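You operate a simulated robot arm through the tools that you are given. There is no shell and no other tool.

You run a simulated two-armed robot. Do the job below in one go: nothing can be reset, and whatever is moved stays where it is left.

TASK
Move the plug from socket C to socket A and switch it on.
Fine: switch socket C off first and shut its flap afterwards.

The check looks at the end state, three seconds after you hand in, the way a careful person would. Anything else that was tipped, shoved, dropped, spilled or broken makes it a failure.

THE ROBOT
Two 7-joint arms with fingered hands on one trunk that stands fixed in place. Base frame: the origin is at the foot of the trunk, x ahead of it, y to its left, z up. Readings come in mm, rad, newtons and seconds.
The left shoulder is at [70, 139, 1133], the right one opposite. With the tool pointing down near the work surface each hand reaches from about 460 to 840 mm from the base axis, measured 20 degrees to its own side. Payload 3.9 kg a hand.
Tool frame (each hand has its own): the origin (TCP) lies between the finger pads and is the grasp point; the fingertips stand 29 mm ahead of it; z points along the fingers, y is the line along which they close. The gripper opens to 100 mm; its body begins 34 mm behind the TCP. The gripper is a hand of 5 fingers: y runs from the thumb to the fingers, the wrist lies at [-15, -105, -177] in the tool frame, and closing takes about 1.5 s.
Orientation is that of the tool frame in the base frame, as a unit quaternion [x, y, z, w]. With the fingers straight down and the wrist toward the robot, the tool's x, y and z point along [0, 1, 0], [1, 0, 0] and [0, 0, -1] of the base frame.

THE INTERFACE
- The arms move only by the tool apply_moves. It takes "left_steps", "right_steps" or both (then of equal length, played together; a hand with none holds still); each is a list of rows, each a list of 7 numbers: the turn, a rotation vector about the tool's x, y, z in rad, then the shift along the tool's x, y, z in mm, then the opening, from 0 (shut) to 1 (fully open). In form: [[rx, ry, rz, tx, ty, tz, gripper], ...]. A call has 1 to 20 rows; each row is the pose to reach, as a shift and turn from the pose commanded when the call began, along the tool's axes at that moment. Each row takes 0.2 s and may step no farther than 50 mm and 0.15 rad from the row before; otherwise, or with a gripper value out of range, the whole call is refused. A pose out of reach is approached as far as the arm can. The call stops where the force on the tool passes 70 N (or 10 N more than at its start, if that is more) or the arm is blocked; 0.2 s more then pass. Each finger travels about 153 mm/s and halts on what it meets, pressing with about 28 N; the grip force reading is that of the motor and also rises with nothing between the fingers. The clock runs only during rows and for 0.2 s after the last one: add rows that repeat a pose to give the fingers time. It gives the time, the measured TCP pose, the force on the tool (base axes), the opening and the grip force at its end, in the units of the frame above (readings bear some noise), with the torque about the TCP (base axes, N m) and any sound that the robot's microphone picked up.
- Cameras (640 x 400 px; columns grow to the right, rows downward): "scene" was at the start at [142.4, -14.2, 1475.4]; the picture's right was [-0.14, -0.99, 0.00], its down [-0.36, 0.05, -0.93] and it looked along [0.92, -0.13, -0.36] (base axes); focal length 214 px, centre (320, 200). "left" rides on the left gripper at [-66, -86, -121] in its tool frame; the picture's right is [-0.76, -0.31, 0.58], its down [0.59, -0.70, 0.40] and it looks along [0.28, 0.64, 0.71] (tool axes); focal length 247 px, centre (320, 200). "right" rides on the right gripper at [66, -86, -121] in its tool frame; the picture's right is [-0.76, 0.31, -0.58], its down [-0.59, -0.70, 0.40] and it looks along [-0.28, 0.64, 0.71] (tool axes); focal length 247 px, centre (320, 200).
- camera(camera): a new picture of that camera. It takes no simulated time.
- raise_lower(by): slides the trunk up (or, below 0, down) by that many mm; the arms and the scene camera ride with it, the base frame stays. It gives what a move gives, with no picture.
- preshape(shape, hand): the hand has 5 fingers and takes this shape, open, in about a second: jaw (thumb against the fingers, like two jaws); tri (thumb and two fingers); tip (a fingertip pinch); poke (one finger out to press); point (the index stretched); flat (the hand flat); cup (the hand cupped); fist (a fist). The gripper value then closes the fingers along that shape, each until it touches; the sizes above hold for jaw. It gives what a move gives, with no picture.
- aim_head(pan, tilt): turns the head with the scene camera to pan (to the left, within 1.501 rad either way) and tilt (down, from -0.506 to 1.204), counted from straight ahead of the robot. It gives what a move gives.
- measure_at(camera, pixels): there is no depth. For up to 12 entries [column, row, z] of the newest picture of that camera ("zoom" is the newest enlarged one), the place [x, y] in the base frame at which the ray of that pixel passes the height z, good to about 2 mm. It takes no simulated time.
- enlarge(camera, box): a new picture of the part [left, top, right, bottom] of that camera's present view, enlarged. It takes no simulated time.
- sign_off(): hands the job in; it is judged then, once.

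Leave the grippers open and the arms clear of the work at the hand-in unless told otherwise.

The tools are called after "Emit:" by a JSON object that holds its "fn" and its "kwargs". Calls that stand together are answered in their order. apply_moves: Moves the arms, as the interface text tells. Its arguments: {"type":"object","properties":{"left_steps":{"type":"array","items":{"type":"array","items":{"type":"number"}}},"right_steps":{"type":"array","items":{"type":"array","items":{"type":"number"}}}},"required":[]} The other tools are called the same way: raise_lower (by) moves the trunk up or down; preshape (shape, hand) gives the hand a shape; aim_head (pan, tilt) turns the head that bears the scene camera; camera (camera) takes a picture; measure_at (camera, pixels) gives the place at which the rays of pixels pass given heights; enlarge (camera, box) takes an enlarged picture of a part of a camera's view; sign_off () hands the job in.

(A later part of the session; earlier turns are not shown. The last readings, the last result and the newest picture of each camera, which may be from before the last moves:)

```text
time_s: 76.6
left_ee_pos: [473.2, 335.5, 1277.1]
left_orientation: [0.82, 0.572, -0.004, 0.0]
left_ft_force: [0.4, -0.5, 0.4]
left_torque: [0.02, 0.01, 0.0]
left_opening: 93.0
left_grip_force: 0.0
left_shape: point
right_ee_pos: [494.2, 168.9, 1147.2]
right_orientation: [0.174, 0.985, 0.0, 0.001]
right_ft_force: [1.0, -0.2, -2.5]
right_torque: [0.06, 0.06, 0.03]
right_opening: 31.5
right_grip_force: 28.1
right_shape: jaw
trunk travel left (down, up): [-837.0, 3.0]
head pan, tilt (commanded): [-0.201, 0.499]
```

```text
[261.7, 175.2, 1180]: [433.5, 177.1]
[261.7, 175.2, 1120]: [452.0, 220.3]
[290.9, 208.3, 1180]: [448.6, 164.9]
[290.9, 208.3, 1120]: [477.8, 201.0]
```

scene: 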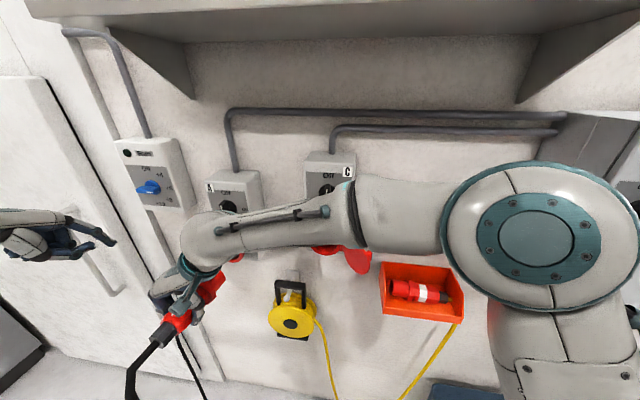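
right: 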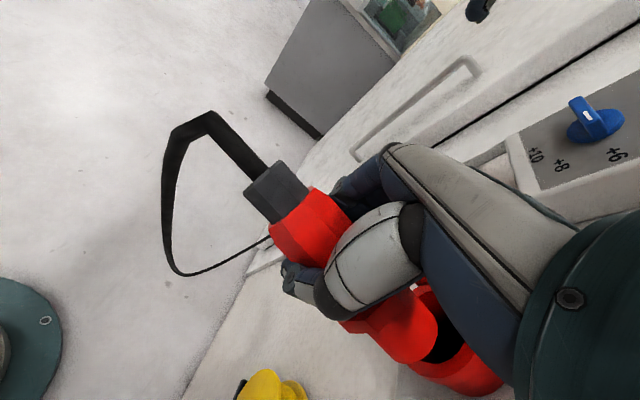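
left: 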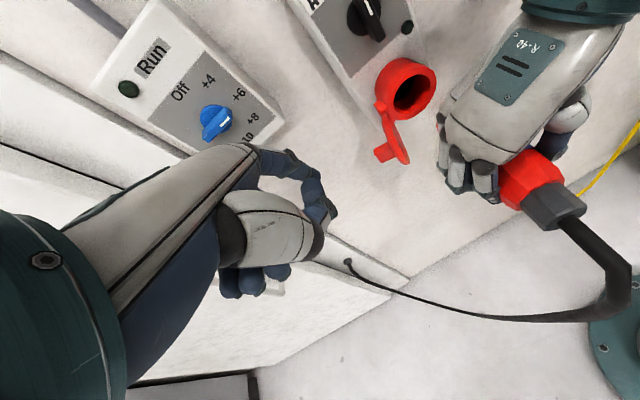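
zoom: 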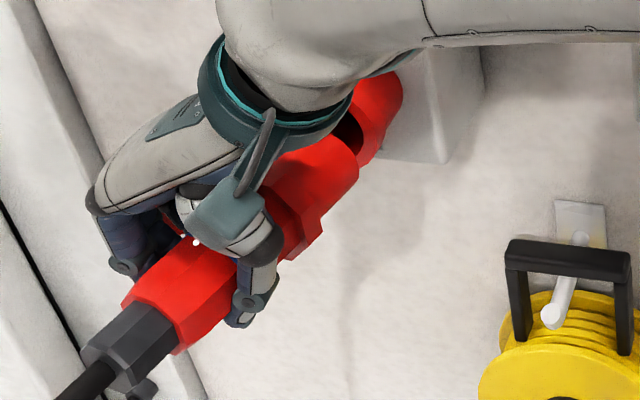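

I also measure the nose end in the scene view, (230.9,257.9), at the plug's height to get its yaw directly.

Emit:
{"fn": "measure_at", "kwargs": {"camera": "scene", "pixels": [[230.9, 257.9, 1150], [230.9, 257.9, 1144], [230.9, 257.9, 1138], [175, 312, 1144], [186.5, 301.5, 1144]]}}

Emit:
{"fn": "measure_at", "kwargs": {"camera": "right", "pixels": [[411.7, 335, 1150], [411.7, 335, 1144], [411.7, 335, 1138], [261.7, 175.2, 1144], [290.9, 208.3, 1144]]}}

```text
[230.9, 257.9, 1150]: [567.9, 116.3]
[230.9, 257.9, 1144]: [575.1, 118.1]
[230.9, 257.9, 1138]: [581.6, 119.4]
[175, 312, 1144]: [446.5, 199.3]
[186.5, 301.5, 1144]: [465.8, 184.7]
```

```text
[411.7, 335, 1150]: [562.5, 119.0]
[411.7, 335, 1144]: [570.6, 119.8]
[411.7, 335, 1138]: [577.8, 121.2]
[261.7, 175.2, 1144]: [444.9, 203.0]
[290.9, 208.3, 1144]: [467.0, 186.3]
```

The plug's axis is yawed about 12.5° too far right (nose end at (573,119), tail at (446,201)), while its height 1144 mm matches A's hole. I turn the hand 12.5° back (nose to the left) and shift 3.3 mm right, so the axis lies on A's centre line.

Emit:
{"fn": "apply_moves", "kwargs": {"right_steps": [[0, 0, -0.073, 0, -1.1, 0, 0], [0, 0, -0.146, 0, -2.2, 0, 0], [0, 0, -0.218, 0, -3.3, 0, 0], [0, 0, -0.218, 0, -3.3, 0, 0]]}}

Emit:
{"fn": "enlarge", "kwargs": {"camera": "right", "box": [230, 140, 470, 400]}}

Emit:
{"fn": "enlarge", "kwargs": {"camera": "scene", "box": [180, 220, 276, 320]}}

```text
time_s: 77.6
left_ee_pos: [469.3, 336.5, 1277.4]
left_orientation: [0.82, 0.572, -0.004, 0.001]
left_ft_force: [0.8, 0.3, -0.8]
left_torque: [0.0, 0.02, 0.02]
left_opening: 92.8
left_grip_force: 0.0
left_shape: point
right_ee_pos: [492.3, 165.9, 1147.8]
right_orientation: [0.066, 0.998, 0.0, 0.0]
right_ft_force: [1.3, -0.7, -2.6]
right_torque: [0.0, 0.07, -0.02]
right_opening: 31.3
right_grip_force: 28.0
right_shape: jaw
trunk travel left (down, up): [-837.0, 3.0]
head pan, tilt (commanded): [-0.201, 0.499]
```

```text
1.54 times, centred on (350, 270) of right
```

zoom: 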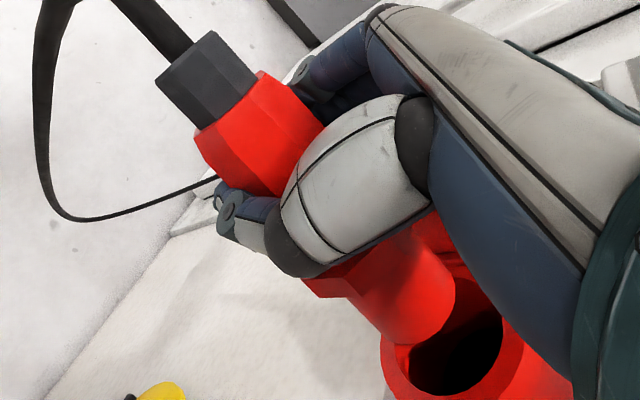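

```text
4.00 times, centred on (228, 270) of scene
```

zoom: 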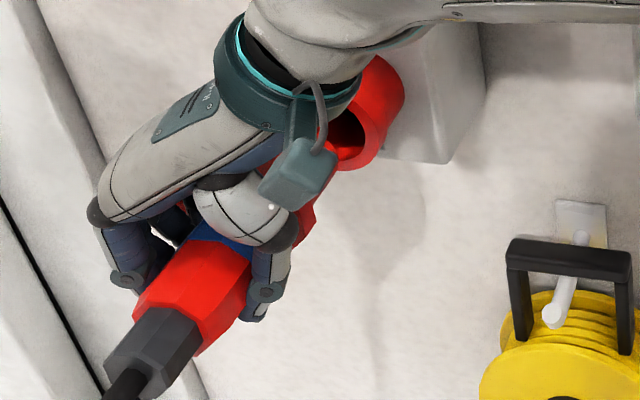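

I re-measure the plug axis after the turn with both cameras.

Emit:
{"fn": "measure_at", "kwargs": {"camera": "scene", "pixels": [[181.3, 315, 1144], [192.3, 302.5, 1144]]}}

Emit:
{"fn": "measure_at", "kwargs": {"camera": "right", "pixels": [[261.7, 175.2, 1144], [290.9, 208.3, 1144], [411.7, 335, 1144]]}}

```text
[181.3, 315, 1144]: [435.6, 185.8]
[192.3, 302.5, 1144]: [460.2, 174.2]
```

```text
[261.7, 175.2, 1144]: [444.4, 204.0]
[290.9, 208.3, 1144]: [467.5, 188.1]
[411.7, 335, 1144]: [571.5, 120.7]
```

The right-camera figures refer to the older picture, so I take a new right picture and measure again.

Emit:
{"fn": "camera", "kwargs": {"camera": "right"}}

Emit:
{"fn": "measure_at", "kwargs": {"camera": "right", "pixels": [[261.7, 175.2, 1144], [290.9, 208.3, 1144], [411.7, 335, 1144]]}}

Emit:
{"fn": "enlarge", "kwargs": {"camera": "right", "box": [340, 270, 500, 400]}}

```text
taken
```

right: 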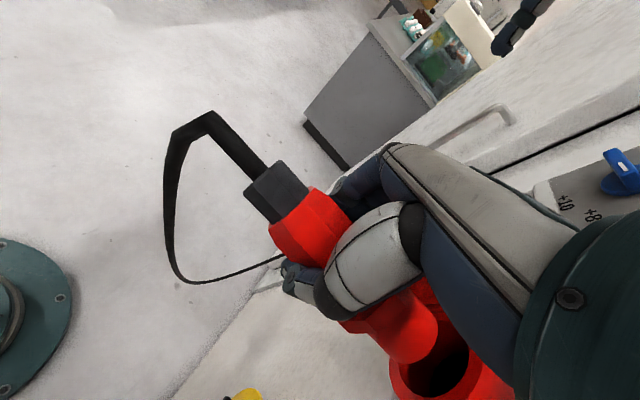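

```text
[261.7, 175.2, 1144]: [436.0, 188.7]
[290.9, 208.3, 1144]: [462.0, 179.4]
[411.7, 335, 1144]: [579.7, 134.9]
```

```text
3.08 times, centred on (420, 335) of right
```

zoom: 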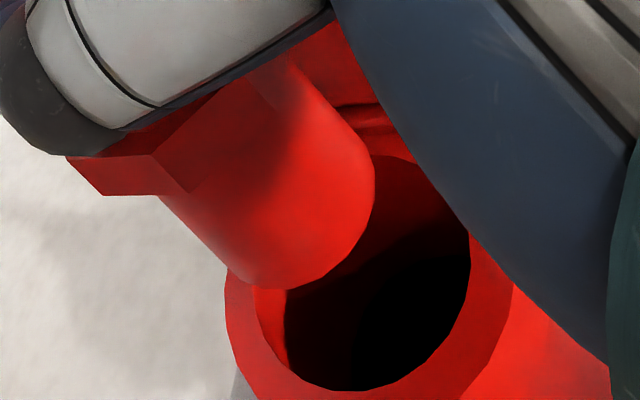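

The axis is now along the wall normal (20.5°) with s≈324.5. I check the hole's rim points in the right view, (426.5,396.7), (468.7,354.5), (408,377.2), by intersecting their rays with the rim plane.

Emit:
{"fn": "measure_at", "kwargs": {"camera": "right", "pixels": [[426.5, 396.7, 1170], [426.5, 396.7, 1120], [468.7, 354.5, 1170], [468.7, 354.5, 1120], [408, 377.2, 1170], [408, 377.2, 1120], [436, 345, 1170], [436, 345, 1120]]}}

```text
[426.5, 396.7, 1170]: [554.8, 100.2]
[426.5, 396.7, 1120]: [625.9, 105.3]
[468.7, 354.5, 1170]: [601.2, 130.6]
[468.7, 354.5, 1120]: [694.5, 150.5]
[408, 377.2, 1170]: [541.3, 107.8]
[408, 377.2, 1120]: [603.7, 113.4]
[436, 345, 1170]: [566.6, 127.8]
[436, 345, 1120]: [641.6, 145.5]
```

The circle through the rim points gives A's hole centre at s=323.5, h≈1145, radius 24 – the plug axis (s≈324.5, h≈1145) is within ~1 mm. I advance 32 mm along the wall normal (in the turned tool axes) with a 1 mm correction to the right.

Emit:
{"fn": "apply_moves", "kwargs": {"right_steps": [[0, 0, 0, -7.6, -2.7, 0, 0], [0, 0, 0, -15.4, -4.4, 0, 0], [0, 0, 0, -21.3, -5.7, 0, 0], [0, 0, 0, -26.2, -6.8, 0, 0], [0, 0, 0, -31, -7.9, 0, 0]]}}

Emit:
{"fn": "enlarge", "kwargs": {"camera": "right", "box": [340, 270, 500, 400]}}

```text
time_s: 78.8
left_ee_pos: [469.4, 335.6, 1278.4]
left_orientation: [0.821, 0.572, -0.003, 0.001]
left_ft_force: [-0.4, 0.8, 0.5]
left_torque: [0.02, -0.01, 0.01]
left_opening: 93.0
left_grip_force: 0.0
left_shape: point
right_ee_pos: [521.1, 155.6, 1146.0]
right_orientation: [0.067, 0.998, 0.0, 0.0]
right_ft_force: [-0.3, 0.1, -3.6]
right_torque: [0.04, 0.08, -0.01]
right_opening: 31.3
right_grip_force: 27.9
right_shape: jaw
trunk travel left (down, up): [-837.0, 3.0]
head pan, tilt (commanded): [-0.201, 0.499]
```

```text
3.08 times, centred on (420, 335) of right
```

zoom: 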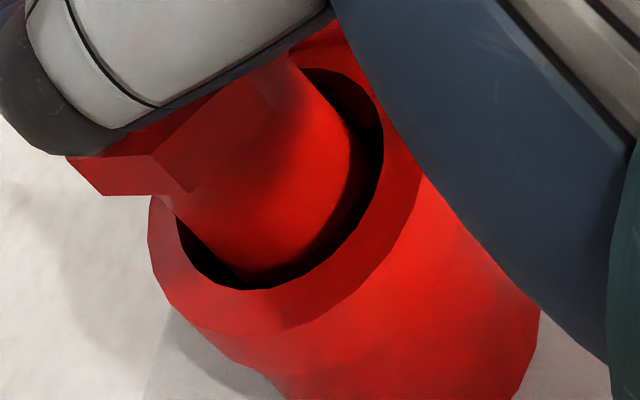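

The nose is inside A's hole with an even gap all round and no force. I continue inserting 26 mm along the normal in 4 mm steps.

Emit:
{"fn": "apply_moves", "kwargs": {"right_steps": [[0, 0, 0, -3.9, -0.9, 0, 0], [0, 0, 0, -7.8, -1.7, 0, 0], [0, 0, 0, -11.7, -2.6, 0, 0], [0, 0, 0, -15.6, -3.4, 0, 0], [0, 0, 0, -19.5, -4.3, 0, 0], [0, 0, 0, -22.5, -5, 0, 0], [0, 0, 0, -25.4, -5.6, 0, 0]]}}

Emit:
{"fn": "enlarge", "kwargs": {"camera": "right", "box": [340, 270, 500, 400]}}

```text
time_s: 80.4
left_ee_pos: [469.0, 336.7, 1276.9]
left_orientation: [0.82, 0.572, -0.003, 0.002]
left_ft_force: [-0.4, -0.1, -0.8]
left_torque: [0.01, 0.01, -0.01]
left_opening: 93.2
left_grip_force: 0.1
left_shape: point
right_ee_pos: [544.1, 147.6, 1146.1]
right_orientation: [0.064, 0.998, -0.001, -0.001]
right_ft_force: [-4.4, -0.8, -3.6]
right_torque: [0.03, 0.13, 0.03]
right_opening: 31.1
right_grip_force: 27.8
right_shape: jaw
trunk travel left (down, up): [-837.0, 3.0]
head pan, tilt (commanded): [-0.201, 0.499]
```

```text
3.08 times, centred on (420, 335) of right
```

zoom: 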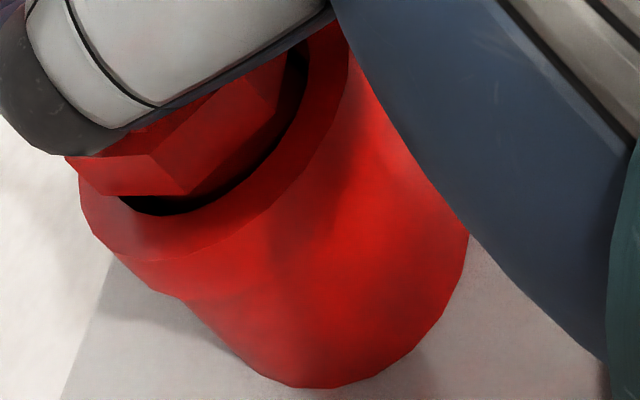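

The flange is at the rim and resistance is only about 4 N. I press on up to 12 mm more in 2 mm steps to seat it.

Emit:
{"fn": "apply_moves", "kwargs": {"right_steps": [[0, 0, 0, -2, -0.4, 0, 0], [0, 0, 0, -3.9, -0.9, 0, 0], [0, 0, 0, -5.9, -1.3, 0, 0], [0, 0, 0, -7.8, -1.7, 0, 0], [0, 0, 0, -9.8, -2.2, 0, 0], [0, 0, 0, -11.7, -2.6, 0, 0]]}}

Emit:
{"fn": "enlarge", "kwargs": {"camera": "right", "box": [340, 270, 500, 400]}}

Emit:
{"fn": "enlarge", "kwargs": {"camera": "scene", "box": [170, 200, 290, 320]}}

```text
time_s: 81.8
left_ee_pos: [467.2, 338.4, 1277.9]
left_orientation: [0.82, 0.572, -0.003, 0.002]
left_ft_force: [-0.2, -0.3, 0.5]
left_torque: [-0.01, 0.0, 0.0]
left_opening: 93.2
left_grip_force: 0.1
left_shape: point
right_ee_pos: [553.6, 145.0, 1147.8]
right_orientation: [0.064, 0.998, 0.0, 0.001]
right_ft_force: [-15.4, 5.4, -7.7]
right_torque: [0.06, 0.3, 0.19]
right_opening: 31.2
right_grip_force: 27.8
right_shape: jaw
trunk travel left (down, up): [-837.0, 3.0]
head pan, tilt (commanded): [-0.201, 0.499]
```

```text
3.08 times, centred on (420, 335) of right
```

zoom: 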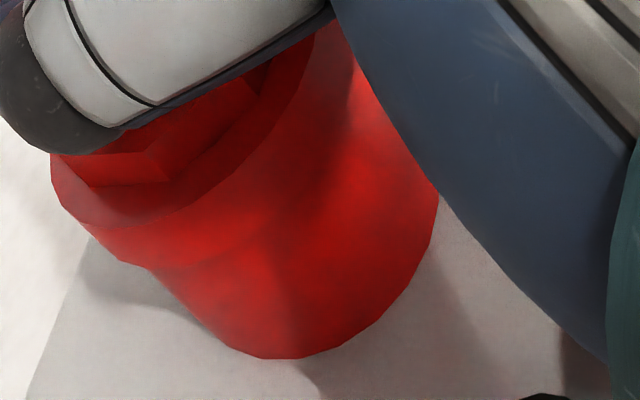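

```text
3.33 times, centred on (230, 260) of scene
```

zoom: 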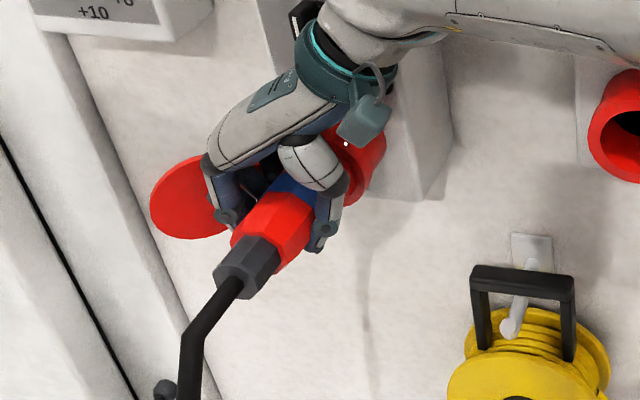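

The flange is well inside the rim with 16 N resistance. I press 8 mm more to feel for the hard stop, and listen for a click.

Emit:
{"fn": "apply_moves", "kwargs": {"right_steps": [[0, 0, 0, -2, -0.4, 0, 0], [0, 0, 0, -3.9, -0.9, 0, 0], [0, 0, 0, -5.9, -1.3, 0, 0], [0, 0, 0, -7.8, -1.7, 0, 0]]}}

Emit:
{"fn": "enlarge", "kwargs": {"camera": "right", "box": [340, 270, 500, 400]}}

Emit:
{"fn": "enlarge", "kwargs": {"camera": "scene", "box": [170, 200, 290, 320]}}

```text
time_s: 82.8
left_ee_pos: [464.3, 339.8, 1279.4]
left_orientation: [0.82, 0.572, -0.002, 0.004]
left_ft_force: [0.2, -0.5, 0.4]
left_torque: [0.03, 0.02, 0.0]
left_opening: 93.3
left_grip_force: 0.1
left_shape: point
right_ee_pos: [556.0, 144.1, 1148.7]
right_orientation: [0.063, 0.998, -0.003, 0.0]
right_ft_force: [-30.1, 11.7, -11.2]
right_torque: [0.19, 0.37, 0.33]
right_opening: 31.3
right_grip_force: 27.7
right_shape: jaw
trunk travel left (down, up): [-837.0, 3.0]
head pan, tilt (commanded): [-0.201, 0.499]
```

```text
3.08 times, centred on (420, 335) of right
```

zoom: 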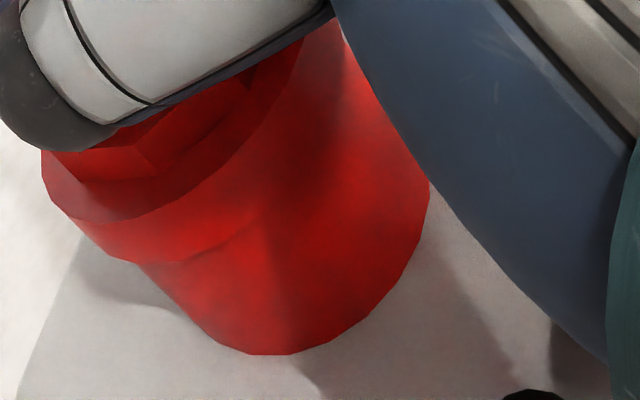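

```text
3.33 times, centred on (230, 260) of scene
```

zoom: 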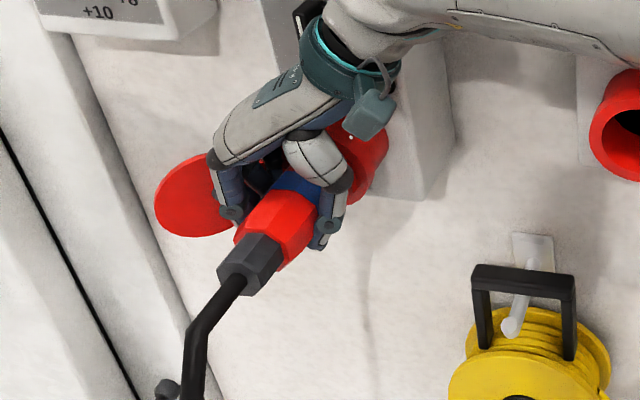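

The plug no longer advances (force 32 N, hand only springs): it is seated. I relax the push by 6 mm, then open the jaws to 65 mm.

Emit:
{"fn": "apply_moves", "kwargs": {"right_steps": [[0, 0, 0, 3, 0.7, 0, 0], [0, 0, 0, 6, 1.3, 0, 0], [0, 0, 0, 6, 1.3, 0, 0.4], [0, 0, 0, 6, 1.3, 0, 0.5], [0, 0, 0, 6, 1.3, 0, 0.6], [0, 0, 0, 6, 1.3, 0, 0.65], [0, 0, 0, 6, 1.3, 0, 0.65]]}}

Emit:
{"fn": "camera", "kwargs": {"camera": "right"}}

Emit:
{"fn": "enlarge", "kwargs": {"camera": "scene", "box": [170, 200, 290, 320]}}

Emit:
{"fn": "enlarge", "kwargs": {"camera": "left", "box": [340, 0, 640, 240]}}

```text
time_s: 84.4
left_ee_pos: [468.4, 333.7, 1279.0]
left_orientation: [0.82, 0.572, -0.001, 0.002]
left_ft_force: [-0.4, -0.4, 0.0]
left_torque: [-0.03, -0.04, -0.01]
left_opening: 93.1
left_grip_force: 0.1
left_shape: point
right_ee_pos: [557.8, 138.4, 1150.8]
right_orientation: [0.067, 0.998, 0.002, 0.003]
right_ft_force: [-8.1, -8.7, 0.7]
right_torque: [0.24, -0.24, -0.04]
right_opening: 64.8
right_grip_force: 0.2
right_shape: jaw
trunk travel left (down, up): [-837.0, 3.0]
head pan, tilt (commanded): [-0.201, 0.499]
```

```text
taken
```

right: 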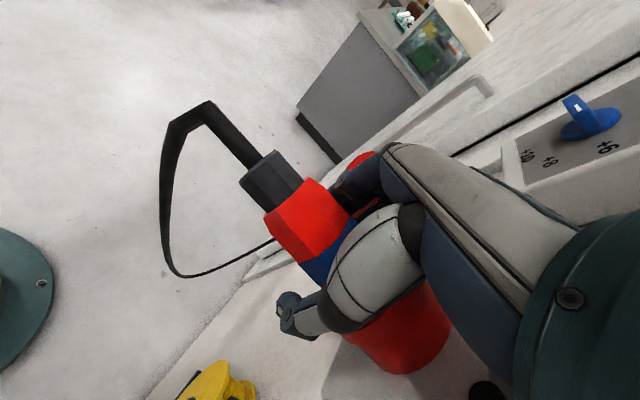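

```text
3.33 times, centred on (230, 260) of scene
```

zoom: 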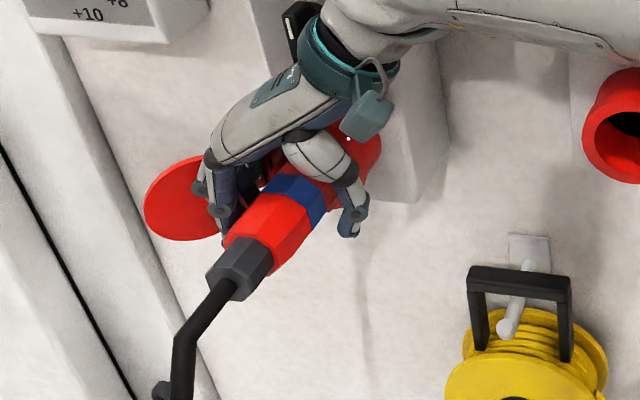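

```text
1.67 times, centred on (490, 120) of left
```

zoom: 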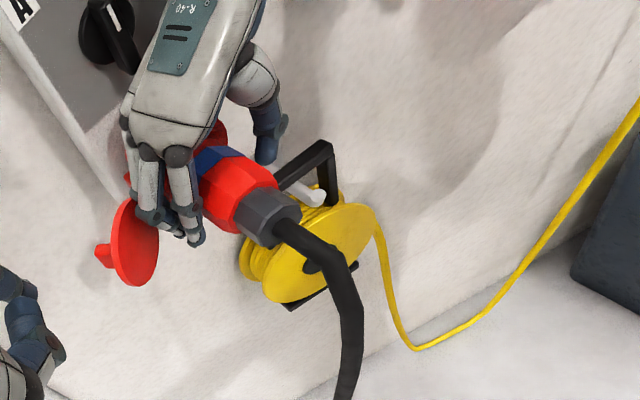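

The jaws are open but the fingers touch A's lid slightly (8 N to the right). I narrow to 58 mm and slide the hand outward along the plug by 25 mm.

Emit:
{"fn": "apply_moves", "kwargs": {"right_steps": [[0, 0, 0, 0, 0, 0, 0.58], [0, 0, 0, 5, 1, 0, 0.58], [0, 0, 0, 10, 2.2, 0, 0.58], [0, 0, 0, 17, 3.7, 0, 0.6], [0, 0, 0, 24.4, 5.4, 0, 0.62]]}}

Emit:
{"fn": "camera", "kwargs": {"camera": "right"}}

Emit:
{"fn": "enlarge", "kwargs": {"camera": "scene", "box": [170, 200, 290, 320]}}

```text
time_s: 85.6
left_ee_pos: [470.4, 335.8, 1277.0]
left_orientation: [0.82, 0.572, -0.002, 0.0]
left_ft_force: [1.0, 0.2, -0.5]
left_torque: [0.0, -0.02, -0.02]
left_opening: 92.9
left_grip_force: 0.1
left_shape: point
right_ee_pos: [535.2, 151.3, 1148.2]
right_orientation: [0.065, 0.998, 0.0, 0.0]
right_ft_force: [-0.1, -0.2, 0.9]
right_torque: [0.01, -0.03, 0.05]
right_opening: 61.9
right_grip_force: 0.2
right_shape: jaw
trunk travel left (down, up): [-837.0, 3.0]
head pan, tilt (commanded): [-0.201, 0.499]
```

```text
taken
```

right: 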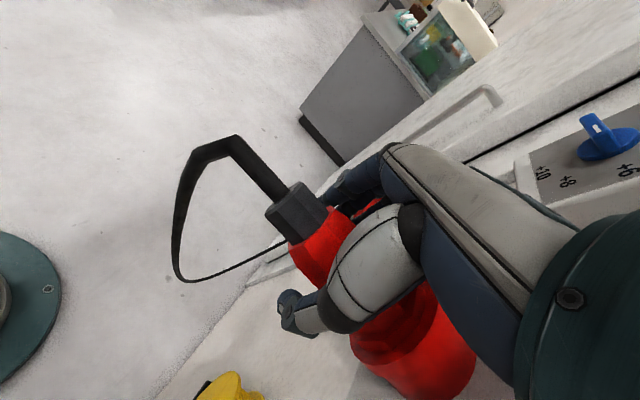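

```text
3.33 times, centred on (230, 260) of scene
```

zoom: 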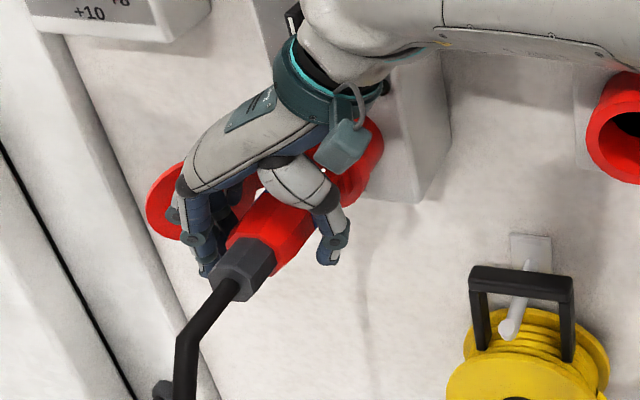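

The plug stays in A and the hand is free. I lift the right hand 130 mm straight up.

Emit:
{"fn": "apply_moves", "kwargs": {"right_steps": [[0, 0, 0, 0, 0, -15, 0.62], [0, 0, 0, 0, 0, -35, 0.64], [0, 0, 0, 2, 0, -70, 0.66], [0, 0, 0, 6, 0, -100, 0.7], [0, 0, 0, 10, 0, -130, 0.7]]}}

Emit:
{"fn": "camera", "kwargs": {"camera": "scene"}}

Emit:
{"fn": "camera", "kwargs": {"camera": "right"}}

```text
time_s: 86.8
left_ee_pos: [471.6, 335.9, 1278.7]
left_orientation: [0.821, 0.571, -0.004, 0.002]
left_ft_force: [0.4, -0.3, 0.0]
left_torque: [-0.02, 0.0, 0.0]
left_opening: 93.1
left_grip_force: 0.0
left_shape: point
right_ee_pos: [525.5, 152.3, 1277.4]
right_orientation: [0.065, 0.998, -0.001, -0.001]
right_ft_force: [-0.2, 0.6, 0.2]
right_torque: [0.01, 0.0, 0.0]
right_opening: 69.7
right_grip_force: 0.0
right_shape: jaw
trunk travel left (down, up): [-837.0, 3.0]
head pan, tilt (commanded): [-0.201, 0.499]
```

```text
taken
```

scene: 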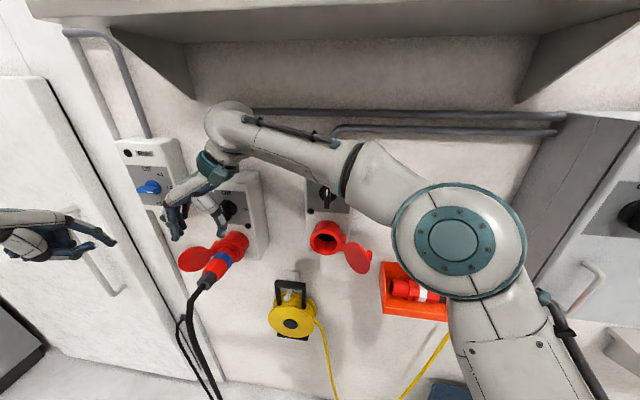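

```text
taken
```

right: 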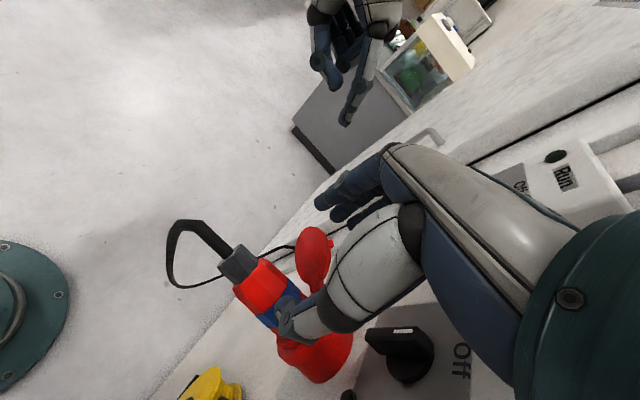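

The plug sits in A. I zoom in to compare its depth with how it sat in C.

Emit:
{"fn": "enlarge", "kwargs": {"camera": "scene", "box": [170, 220, 266, 300]}}

Emit:
{"fn": "enlarge", "kwargs": {"camera": "right", "box": [200, 210, 400, 400]}}

Emit:
{"fn": "camera", "kwargs": {"camera": "left"}}

```text
5.00 times, centred on (218, 260) of scene
```

zoom: 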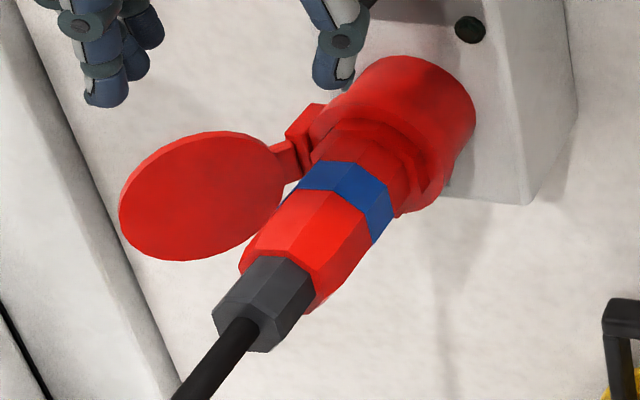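

```text
2.11 times, centred on (300, 305) of right
```

zoom: 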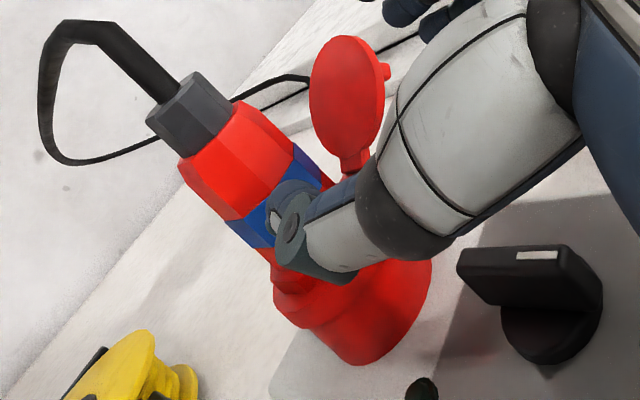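

```text
taken
```

left: 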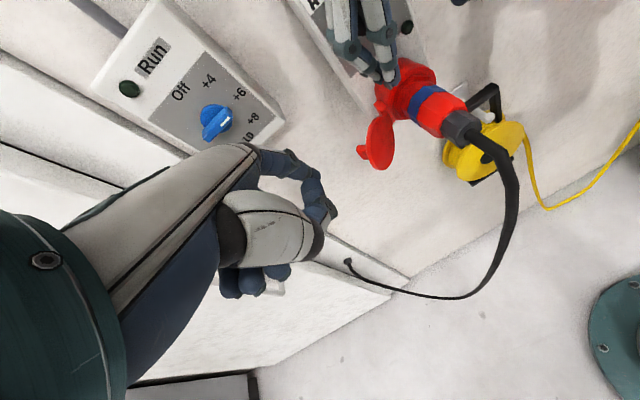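

I measure the blue ring's centre at A (scene (223,261)) and the tail end (scene (206.5,283)) at axis height to compare seating depth with C.

Emit:
{"fn": "measure_at", "kwargs": {"camera": "scene", "pixels": [[223, 261, 1144], [206, 284.5, 1144], [229.4, 251.9, 1144]]}}

```text
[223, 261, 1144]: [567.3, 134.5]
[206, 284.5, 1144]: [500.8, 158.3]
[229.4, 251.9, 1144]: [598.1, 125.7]
```

By the ring, the depth matches C's (35 vs 37 mm from the rim): seated. Before using the left index on knob A I check where the blue Run-box knob (scene (148,187)) and that box's right edge (197,208) are, to keep the hand clear.

Emit:
{"fn": "measure_at", "kwargs": {"camera": "scene", "pixels": [[148, 187, 1320], [148, 187, 1240], [197, 208, 1260], [197, 208, 1180], [183, 140, 1340], [183, 140, 1300]]}}

Emit:
{"fn": "enlarge", "kwargs": {"camera": "scene", "box": [110, 130, 270, 250]}}

```text
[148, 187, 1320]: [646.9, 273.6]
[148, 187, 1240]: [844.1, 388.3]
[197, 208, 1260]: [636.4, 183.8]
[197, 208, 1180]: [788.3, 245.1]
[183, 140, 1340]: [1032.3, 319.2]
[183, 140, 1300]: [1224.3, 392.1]
```

```text
3.33 times, centred on (190, 190) of scene
```

zoom: 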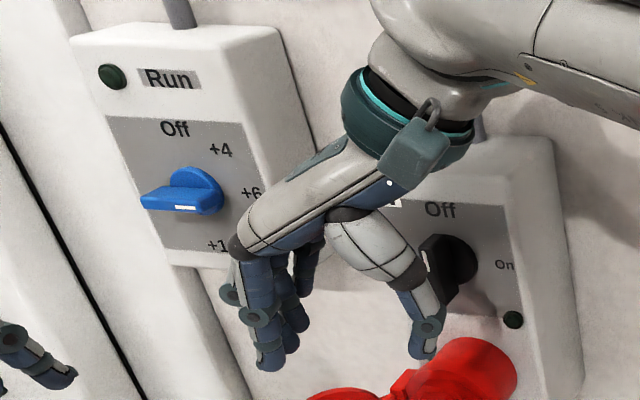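

The blue knob is far enough away (s≈500). I withdraw the right hand outward and then right, back in front of C.

Emit:
{"fn": "apply_moves", "kwargs": {"right_steps": [[0, 0, 0, 39, 8.6, 0, 0.8], [0, 0, 0, 78, 17.2, 0, 0.9], [0, 0, 0, 88, -27.7, -5, 1], [0, 0, 0, 98, -72.6, -10, 1], [0, 0, 0, 108, -117.5, -15, 1], [0, 0, 0, 118, -162.4, -20, 1], [0, 0, 0, 128, -207.3, -25, 1], [0, 0, 0, 138, -252.2, -30, 1], [0, 0, 0, 147, -297.1, -35, 1]]}}

Emit:
{"fn": "preshape", "kwargs": {"shape": "point", "hand": "right"}}

Emit:
{"fn": "camera", "kwargs": {"camera": "scene"}}

```text
time_s: 88.8
left_ee_pos: [469.5, 333.6, 1278.8]
left_orientation: [0.82, 0.572, -0.002, 0.0]
left_ft_force: [-0.5, -0.6, -0.4]
left_torque: [0.03, -0.02, 0.0]
left_opening: 93.4
left_grip_force: 0.0
left_shape: point
right_ee_pos: [338.4, -125.7, 1310.2]
right_orientation: [0.065, 0.998, 0.0, 0.002]
right_ft_force: [-0.1, -0.8, 0.2]
right_torque: [0.03, -0.01, 0.0]
right_opening: 99.8
right_grip_force: 0.1
right_shape: jaw
trunk travel left (down, up): [-837.0, 3.0]
head pan, tilt (commanded): [-0.201, 0.499]
```

```text
time_s: 89.7
left_ee_pos: [470.8, 336.2, 1277.0]
left_orientation: [0.82, 0.572, -0.004, 0.001]
left_ft_force: [-0.9, -0.1, 0.1]
left_torque: [0.01, 0.0, 0.0]
left_opening: 93.3
left_grip_force: 0.1
left_shape: point
right_ee_pos: [338.9, -122.6, 1309.7]
right_orientation: [0.065, 0.998, -0.001, -0.001]
right_ft_force: [-0.5, 0.1, 0.0]
right_torque: [0.02, 0.02, -0.01]
right_opening: 92.9
right_grip_force: 0.1
right_shape: point
trunk travel left (down, up): [-837.0, 3.0]
head pan, tilt (commanded): [-0.201, 0.499]
```

```text
taken
```

scene: 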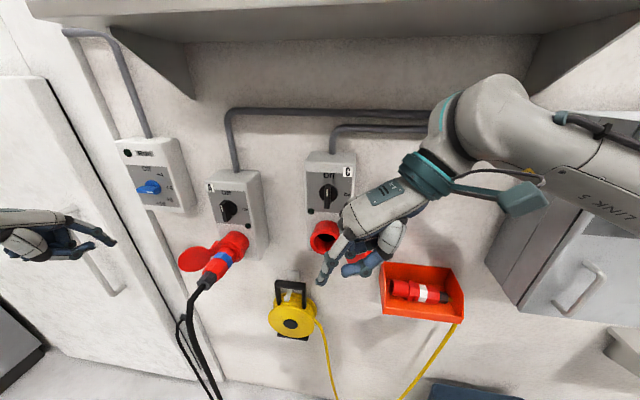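

The scene is clear now: plug in A, C empty. I bring the left index to the left of knob A's top end, still 48 mm out (tip about s=352, o=-495, h=1263).

Emit:
{"fn": "apply_moves", "kwargs": {"left_steps": [[0, 0, 0, -26, 27, 0, 0], [0, 0, 0, -52, 54, 0, 0], [0, 0, 0, -79, 82, 2, 0], [0, 0, 0, -105, 109, 3, 0], [0, 0, 0, -105, 109, 3, 0]]}}

Emit:
{"fn": "camera", "kwargs": {"camera": "left"}}

Emit:
{"fn": "enlarge", "kwargs": {"camera": "scene", "box": [170, 150, 290, 250]}}

```text
time_s: 90.9
left_ee_pos: [535.3, 200.1, 1273.6]
left_orientation: [0.82, 0.572, -0.003, 0.0]
left_ft_force: [-0.5, -0.6, 0.0]
left_torque: [-0.04, 0.03, 0.01]
left_opening: 93.0
left_grip_force: 0.1
left_shape: point
right_ee_pos: [337.1, -121.8, 1310.3]
right_orientation: [0.066, 0.998, 0.0, 0.001]
right_ft_force: [-0.4, -0.5, 0.2]
right_torque: [0.0, -0.04, -0.01]
right_opening: 93.1
right_grip_force: 0.0
right_shape: point
trunk travel left (down, up): [-837.0, 3.0]
head pan, tilt (commanded): [-0.201, 0.499]
```

```text
taken
```

left: 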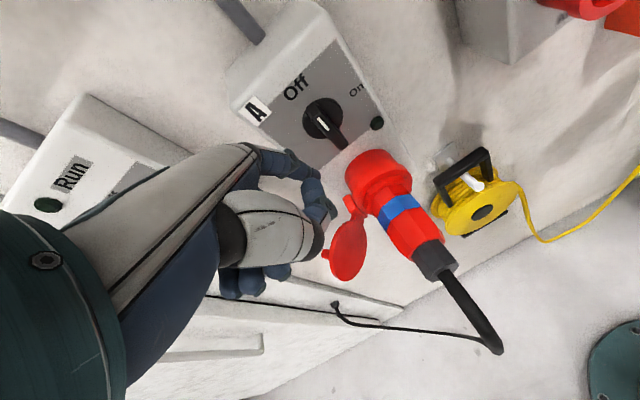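

```text
4.00 times, centred on (230, 200) of scene
```

zoom: 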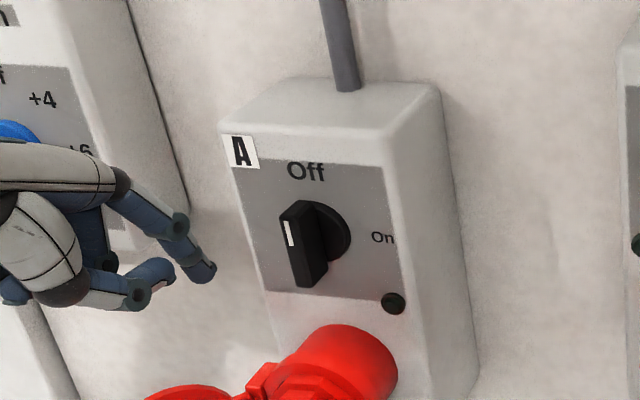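

The index is left of and in front of knob A. I measure the white mark of knob A from scene (222.5,208.3) and a zoom of the left view to fix its place relative to the finger.

Emit:
{"fn": "enlarge", "kwargs": {"camera": "left", "box": [240, 60, 400, 160]}}

Emit:
{"fn": "measure_at", "kwargs": {"camera": "scene", "pixels": [[222.5, 208.3, 1280], [222.5, 208.3, 1250]]}}

```text
4.00 times, centred on (320, 110) of left
```

zoom: 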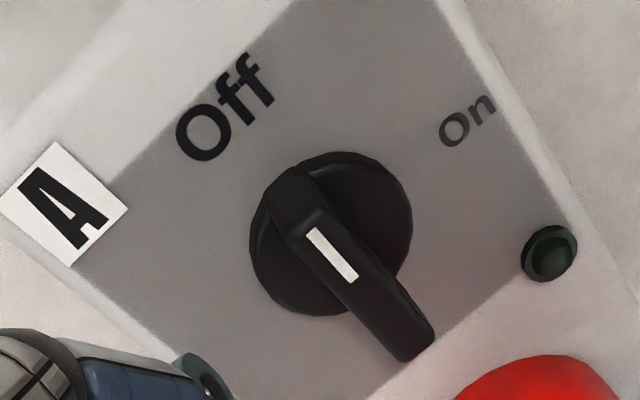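

```text
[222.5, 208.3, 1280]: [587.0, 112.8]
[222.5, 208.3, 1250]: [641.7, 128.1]
```

Emit:
{"fn": "measure_at", "kwargs": {"camera": "left", "pixels": [[323, 123.75, 1280], [323, 123.75, 1250], [343, 156, 1250], [343, 156, 1220]]}}

```text
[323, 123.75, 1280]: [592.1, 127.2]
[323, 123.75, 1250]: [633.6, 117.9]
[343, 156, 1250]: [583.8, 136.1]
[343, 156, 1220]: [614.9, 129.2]
```

Knob A's axis is at s≈323.4, h≈1251. I move the index in 50 mm beside the bar's upper half (left of it), then sweep it right and slightly down to turn the knob clockwise to On.

Emit:
{"fn": "apply_moves", "kwargs": {"left_steps": [[0, 0, 0, 0, 17, 0, 0], [0, 0, 0, 0, 34, 0, 0], [0, 0, 0, 0, 50, 0, 0], [0, 0, 0, -6, 50, -1, 0], [0, 0, 0, -12, 50, -2, 0], [0, 0, 0, -18, 50, -2, 0], [0, 0, 0, -24, 50, -2, 0], [0, 0, 0, -30, 50, -2, 0], [0, 0, 0, -36, 50, -1, 0], [0, 0, 0, -42, 50, 1, 0], [0, 0, 0, -47, 50, 4, 0], [0, 0, 0, -49, 50, 7, 0]]}}

Emit:
{"fn": "enlarge", "kwargs": {"camera": "left", "box": [200, 40, 440, 220]}}

Emit:
{"fn": "enlarge", "kwargs": {"camera": "scene", "box": [110, 130, 290, 250]}}

```text
time_s: 93.5
left_ee_pos: [561.5, 139.8, 1271.7]
left_orientation: [0.82, 0.572, -0.001, 0.004]
left_ft_force: [-2.2, 9.1, 17.6]
left_torque: [-0.39, -1.02, 0.49]
left_opening: 93.0
left_grip_force: 0.2
left_shape: point
right_ee_pos: [334.6, -120.9, 1311.0]
right_orientation: [0.065, 0.998, -0.001, 0.003]
right_ft_force: [0.9, -0.7, -0.7]
right_torque: [0.0, -0.01, -0.01]
right_opening: 93.1
right_grip_force: 0.1
right_shape: point
trunk travel left (down, up): [-837.0, 3.0]
head pan, tilt (commanded): [-0.201, 0.499]
```

```text
2.22 times, centred on (320, 130) of left
```

zoom: 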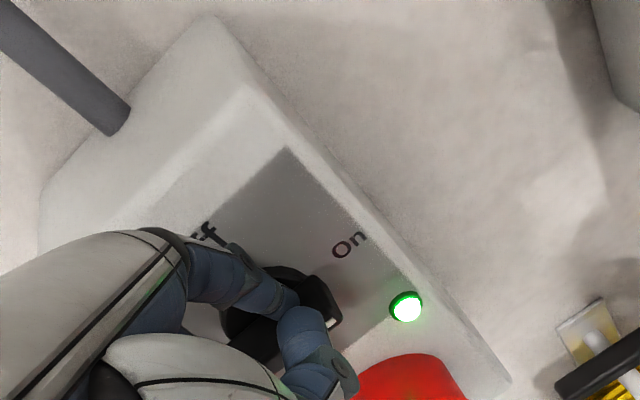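

```text
3.33 times, centred on (200, 190) of scene
```

zoom: 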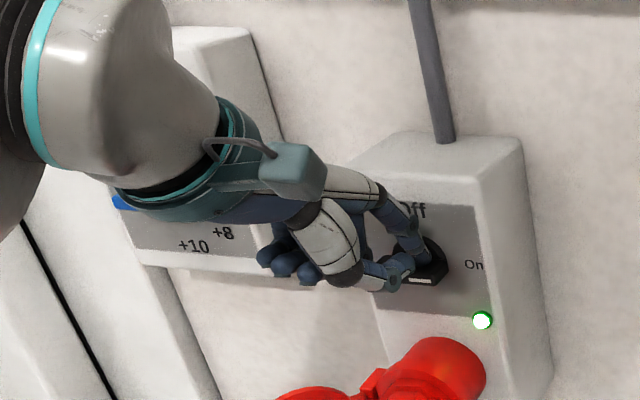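

A's lamp is lit green: the switch is on. I lift the left index 10 mm off the bar, withdraw it outward, then move left and up away.

Emit:
{"fn": "apply_moves", "kwargs": {"left_steps": [[0, 0, 0, 0, 0, -6, 0], [0, 0, 0, 0, 0, -14, 0], [0, 0, 0, 0, -25, -16, 0], [0, 0, 0, 0, -60, -18, 0], [0, 0, 0, 20, -100, -20, 0], [0, 0, 0, 60, -115, -25, 0], [0, 0, 0, 105, -120, -30, 0]]}}

Emit:
{"fn": "camera", "kwargs": {"camera": "scene"}}

Emit:
{"fn": "enlarge", "kwargs": {"camera": "scene", "box": [170, 150, 290, 250]}}

```text
time_s: 95.1
left_ee_pos: [489.6, 279.9, 1299.5]
left_orientation: [0.821, 0.571, -0.003, 0.001]
left_ft_force: [-0.4, 0.1, -0.2]
left_torque: [-0.03, 0.01, -0.05]
left_opening: 0.1
left_grip_force: 0.0
left_shape: point
right_ee_pos: [339.5, -123.0, 1311.2]
right_orientation: [0.066, 0.998, 0.001, 0.0]
right_ft_force: [0.6, 0.0, -0.1]
right_torque: [0.0, -0.01, 0.01]
right_opening: 93.2
right_grip_force: 0.0
right_shape: point
trunk travel left (down, up): [-837.0, 3.0]
head pan, tilt (commanded): [-0.201, 0.499]
```

```text
taken
```

scene: 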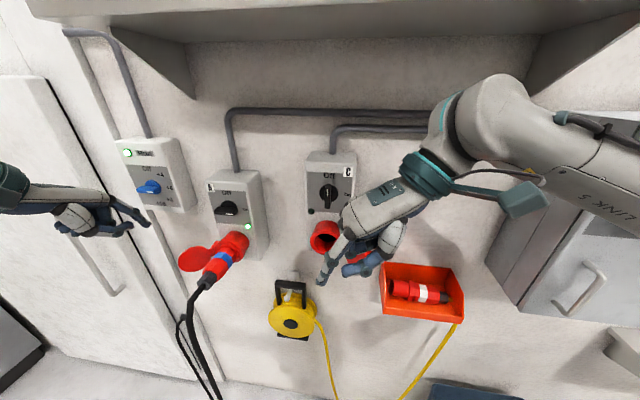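

```text
4.00 times, centred on (230, 200) of scene
```

zoom: 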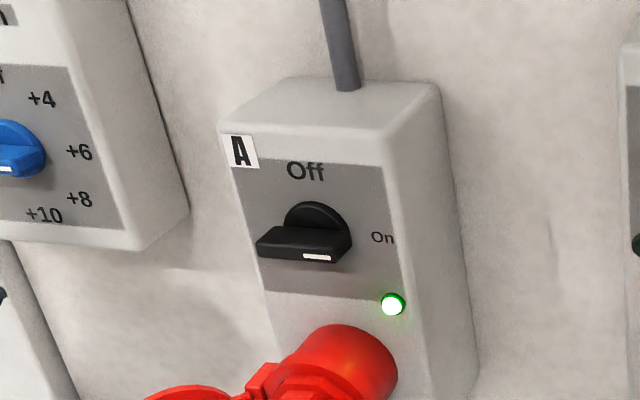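

A is on (mark at "On", green lamp) and the Run lamp is lit again. Now the flap of C: I turn the right hand back by 102.5° so its index faces the wall.

Emit:
{"fn": "apply_moves", "kwargs": {"right_steps": [[0, 0, 0.138, 0, 0, 0, 0], [0, 0, 0.275, 0, 0, 0, 0], [0, 0, 0.413, 0, 0, 0, 0], [0, 0, 0.55, 0, 0, 0, 0], [0, 0, 0.688, 0, 0, 0, 0], [0, 0, 0.826, 0, 0, 0, 0], [0, 0, 0.963, 0, 0, 0, 0], [0, 0, 1.101, 0, 0, 0, 0], [0, 0, 1.238, 0, 0, 0, 0], [0, 0, 1.376, 0, 0, 0, 0], [0, 0, 1.514, 0, 0, 0, 0], [0, 0, 1.651, 0, 0, 0, 0], [0, 0, 1.789, 0, 0, 0, 0], [0, 0, 1.789, 0, 0, 0, 0]]}}

Emit:
{"fn": "camera", "kwargs": {"camera": "right"}}

Emit:
{"fn": "enlarge", "kwargs": {"camera": "scene", "box": [290, 200, 410, 300]}}

```text
time_s: 98.1
left_ee_pos: [488.6, 277.0, 1299.4]
left_orientation: [0.82, 0.573, -0.002, 0.001]
left_ft_force: [0.5, -0.9, -0.7]
left_torque: [0.01, -0.03, 0.01]
left_opening: 0.0
left_grip_force: 0.1
left_shape: point
right_ee_pos: [340.3, -125.0, 1312.8]
right_orientation: [0.819, 0.573, -0.001, 0.0]
right_ft_force: [-0.4, -0.4, 0.0]
right_torque: [0.0, 0.01, -0.01]
right_opening: 92.9
right_grip_force: 0.1
right_shape: point
trunk travel left (down, up): [-837.0, 3.0]
head pan, tilt (commanded): [-0.201, 0.499]
```

```text
taken
```

right: 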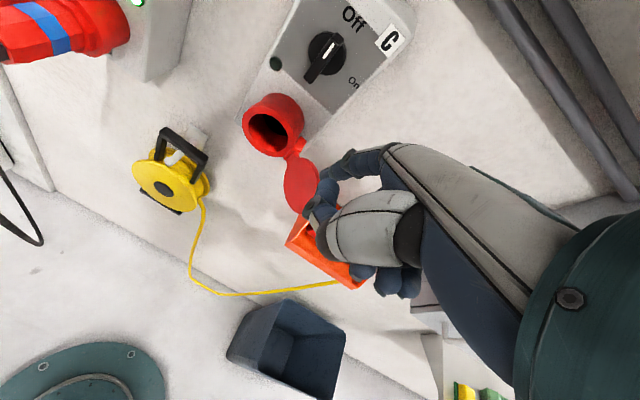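

```text
4.00 times, centred on (350, 250) of scene
```

zoom: 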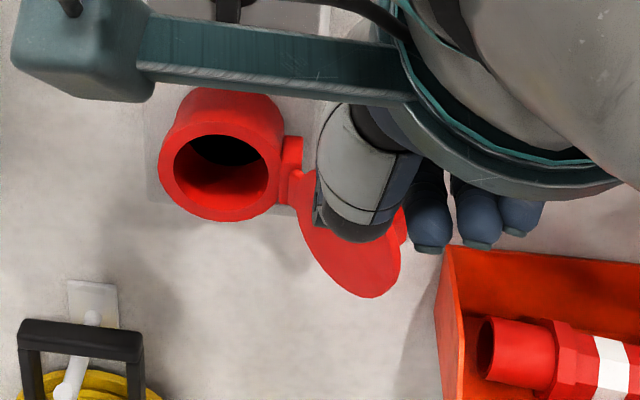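

I zoom on C's open flap in the right view to locate its edges and tab.

Emit:
{"fn": "enlarge", "kwargs": {"camera": "right", "box": [230, 80, 350, 230]}}

```text
2.67 times, centred on (290, 155) of right
```

zoom: 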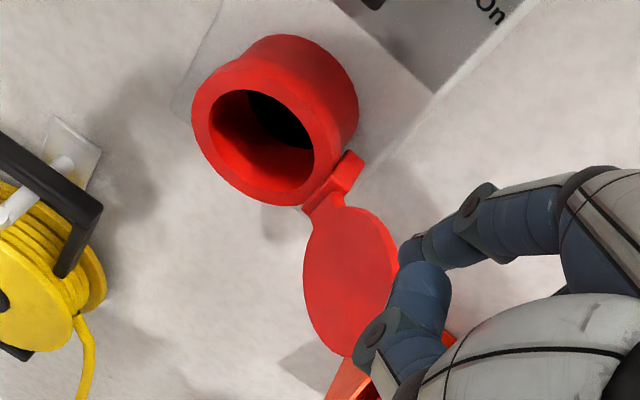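

Emit:
{"fn": "measure_at", "kwargs": {"camera": "scene", "pixels": [[358, 258, 1230], [358, 258, 1180], [344.5, 246.25, 1230], [344.5, 246.25, 1180], [360.5, 274.2, 1200], [360.5, 274.2, 1150]]}}

Emit:
{"fn": "measure_at", "kwargs": {"camera": "right", "pixels": [[301.2, 185.7, 1230], [301.2, 185.7, 1180], [291.9, 153.9, 1230], [291.9, 153.9, 1180], [299.4, 213.8, 1200], [299.4, 213.8, 1150]]}}

```text
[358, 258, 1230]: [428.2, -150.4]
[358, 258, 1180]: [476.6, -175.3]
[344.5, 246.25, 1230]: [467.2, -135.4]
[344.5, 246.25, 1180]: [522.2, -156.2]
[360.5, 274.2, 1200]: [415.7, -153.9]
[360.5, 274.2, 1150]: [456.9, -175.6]
```

```text
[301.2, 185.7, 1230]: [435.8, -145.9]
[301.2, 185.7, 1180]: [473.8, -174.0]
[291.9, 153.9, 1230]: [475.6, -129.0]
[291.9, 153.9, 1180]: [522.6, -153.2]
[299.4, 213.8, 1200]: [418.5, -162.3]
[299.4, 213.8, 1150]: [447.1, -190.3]
```

The flap hinges at about s=28, o=-530 and stands about 122° open. I'll push its outer face with the right index along the closing arc. First I bring the index to the right of the flap at flap height, well clear (tip about s=-78, o=-440, h=1190).

Emit:
{"fn": "apply_moves", "kwargs": {"right_steps": [[0, 0, 0, -32, 6, 0, 0], [0, 0, 0, -64, 13, 0, 0], [0, 0, 0, -97, 19, 0, 0], [0, 0, 0, -97, 19, 37, 0], [0, 0, 0, -97, 19, 74, 0], [0, 0, 0, -97, 19, 111, 0], [0, 0, 0, -97, 19, 111, 0]]}}

Emit:
{"fn": "camera", "kwargs": {"camera": "scene"}}

Emit:
{"fn": "camera", "kwargs": {"camera": "right"}}

```text
time_s: 99.7
left_ee_pos: [489.2, 278.7, 1298.0]
left_orientation: [0.82, 0.572, -0.003, 0.002]
left_ft_force: [-0.6, -0.3, 0.1]
left_torque: [0.0, 0.02, 0.03]
left_opening: 0.2
left_grip_force: 0.0
left_shape: point
right_ee_pos: [337.9, -220.9, 1214.8]
right_orientation: [0.819, 0.574, 0.0, -0.001]
right_ft_force: [0.2, 1.0, -0.4]
right_torque: [0.0, 0.02, 0.01]
right_opening: 93.2
right_grip_force: 0.0
right_shape: point
right hand out of reach, approached as far as the arm can: row 6, 7
trunk travel left (down, up): [-837.0, 3.0]
head pan, tilt (commanded): [-0.201, 0.499]
```

```text
taken
```

scene: 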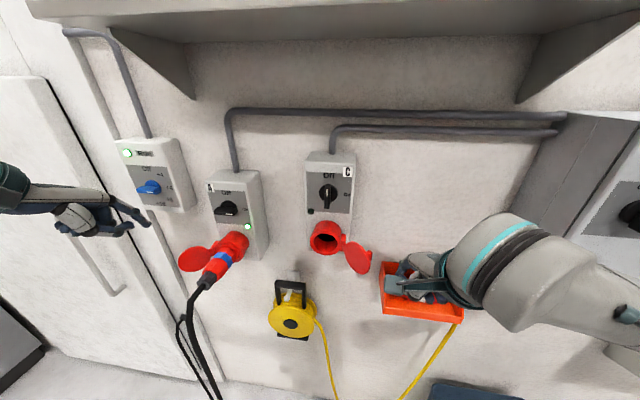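

```text
taken
```

right: 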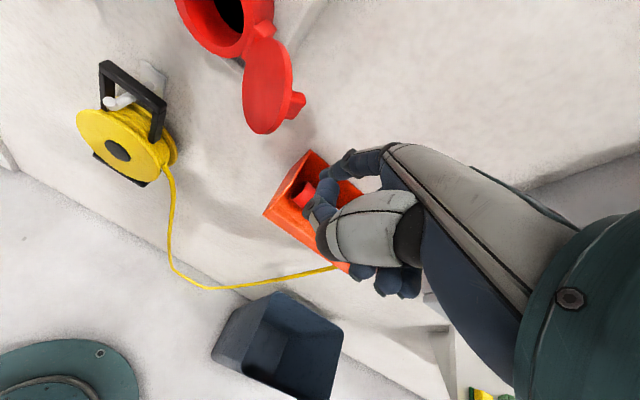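

The hand is beside the flap (slightly high, fine). I zoom the scene and right views for the flap and tab positions.

Emit:
{"fn": "enlarge", "kwargs": {"camera": "scene", "box": [296, 205, 392, 285]}}

Emit:
{"fn": "enlarge", "kwargs": {"camera": "right", "box": [160, 0, 360, 150]}}

```text
5.00 times, centred on (344, 245) of scene
```

zoom: 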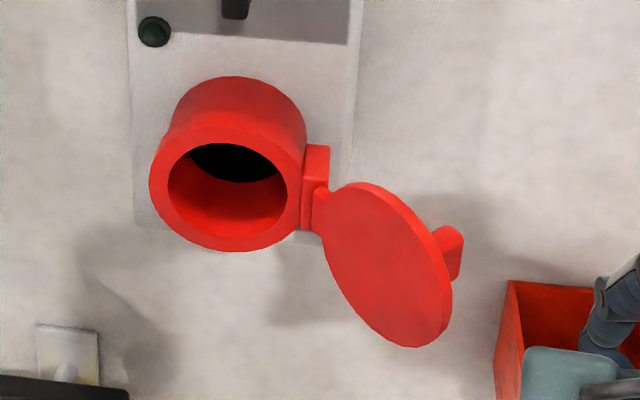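

```text
2.67 times, centred on (260, 75) of right
```

zoom: 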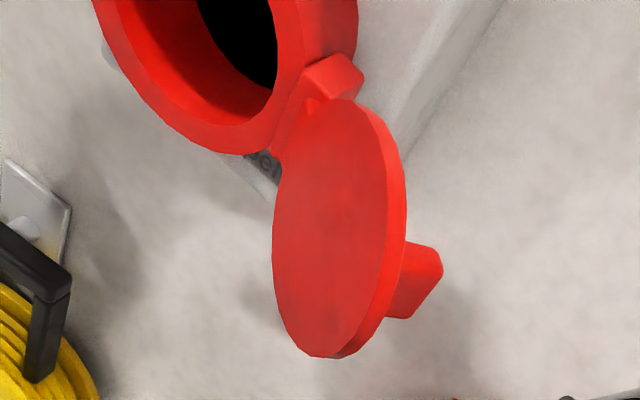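

Emit:
{"fn": "measure_at", "kwargs": {"camera": "scene", "pixels": [[371.6, 256.6, 1220], [371.6, 256.6, 1180], [358, 258.2, 1203], [344.5, 246, 1203]]}}

Emit:
{"fn": "measure_at", "kwargs": {"camera": "right", "pixels": [[300.4, 108.7, 1220], [300.4, 108.7, 1180], [265.6, 86, 1203], [261, 42, 1203]]}}

```text
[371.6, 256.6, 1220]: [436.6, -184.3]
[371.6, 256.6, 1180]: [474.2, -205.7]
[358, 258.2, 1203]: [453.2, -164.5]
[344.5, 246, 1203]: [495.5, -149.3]
```

```text
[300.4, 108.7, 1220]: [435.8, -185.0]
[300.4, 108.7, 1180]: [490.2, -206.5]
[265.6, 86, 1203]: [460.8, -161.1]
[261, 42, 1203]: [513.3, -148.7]
```

The flap's outer face and tab are clear: tab tip near s=-26, o=-494. I move the index 22 mm toward the wall first and read the exact place.

Emit:
{"fn": "apply_moves", "kwargs": {"right_steps": [[0, 0, 0, 0, 11, 0, 0], [0, 0, 0, 0, 22, 0, 0], [0, 0, 0, 0, 22, 0, 0]]}}

```text
time_s: 100.5
left_ee_pos: [488.3, 277.7, 1299.7]
left_orientation: [0.82, 0.572, -0.003, 0.0]
left_ft_force: [0.0, 0.2, -0.1]
left_torque: [-0.01, -0.03, 0.0]
left_opening: 0.1
left_grip_force: 0.0
left_shape: point
right_ee_pos: [357.4, -226.1, 1214.4]
right_orientation: [0.819, 0.573, 0.0, 0.0]
right_ft_force: [-1.0, -0.3, -0.4]
right_torque: [0.01, 0.0, 0.02]
right_opening: 93.0
right_grip_force: 0.1
right_shape: point
trunk travel left (down, up): [-837.0, 3.0]
head pan, tilt (commanded): [-0.201, 0.499]
```

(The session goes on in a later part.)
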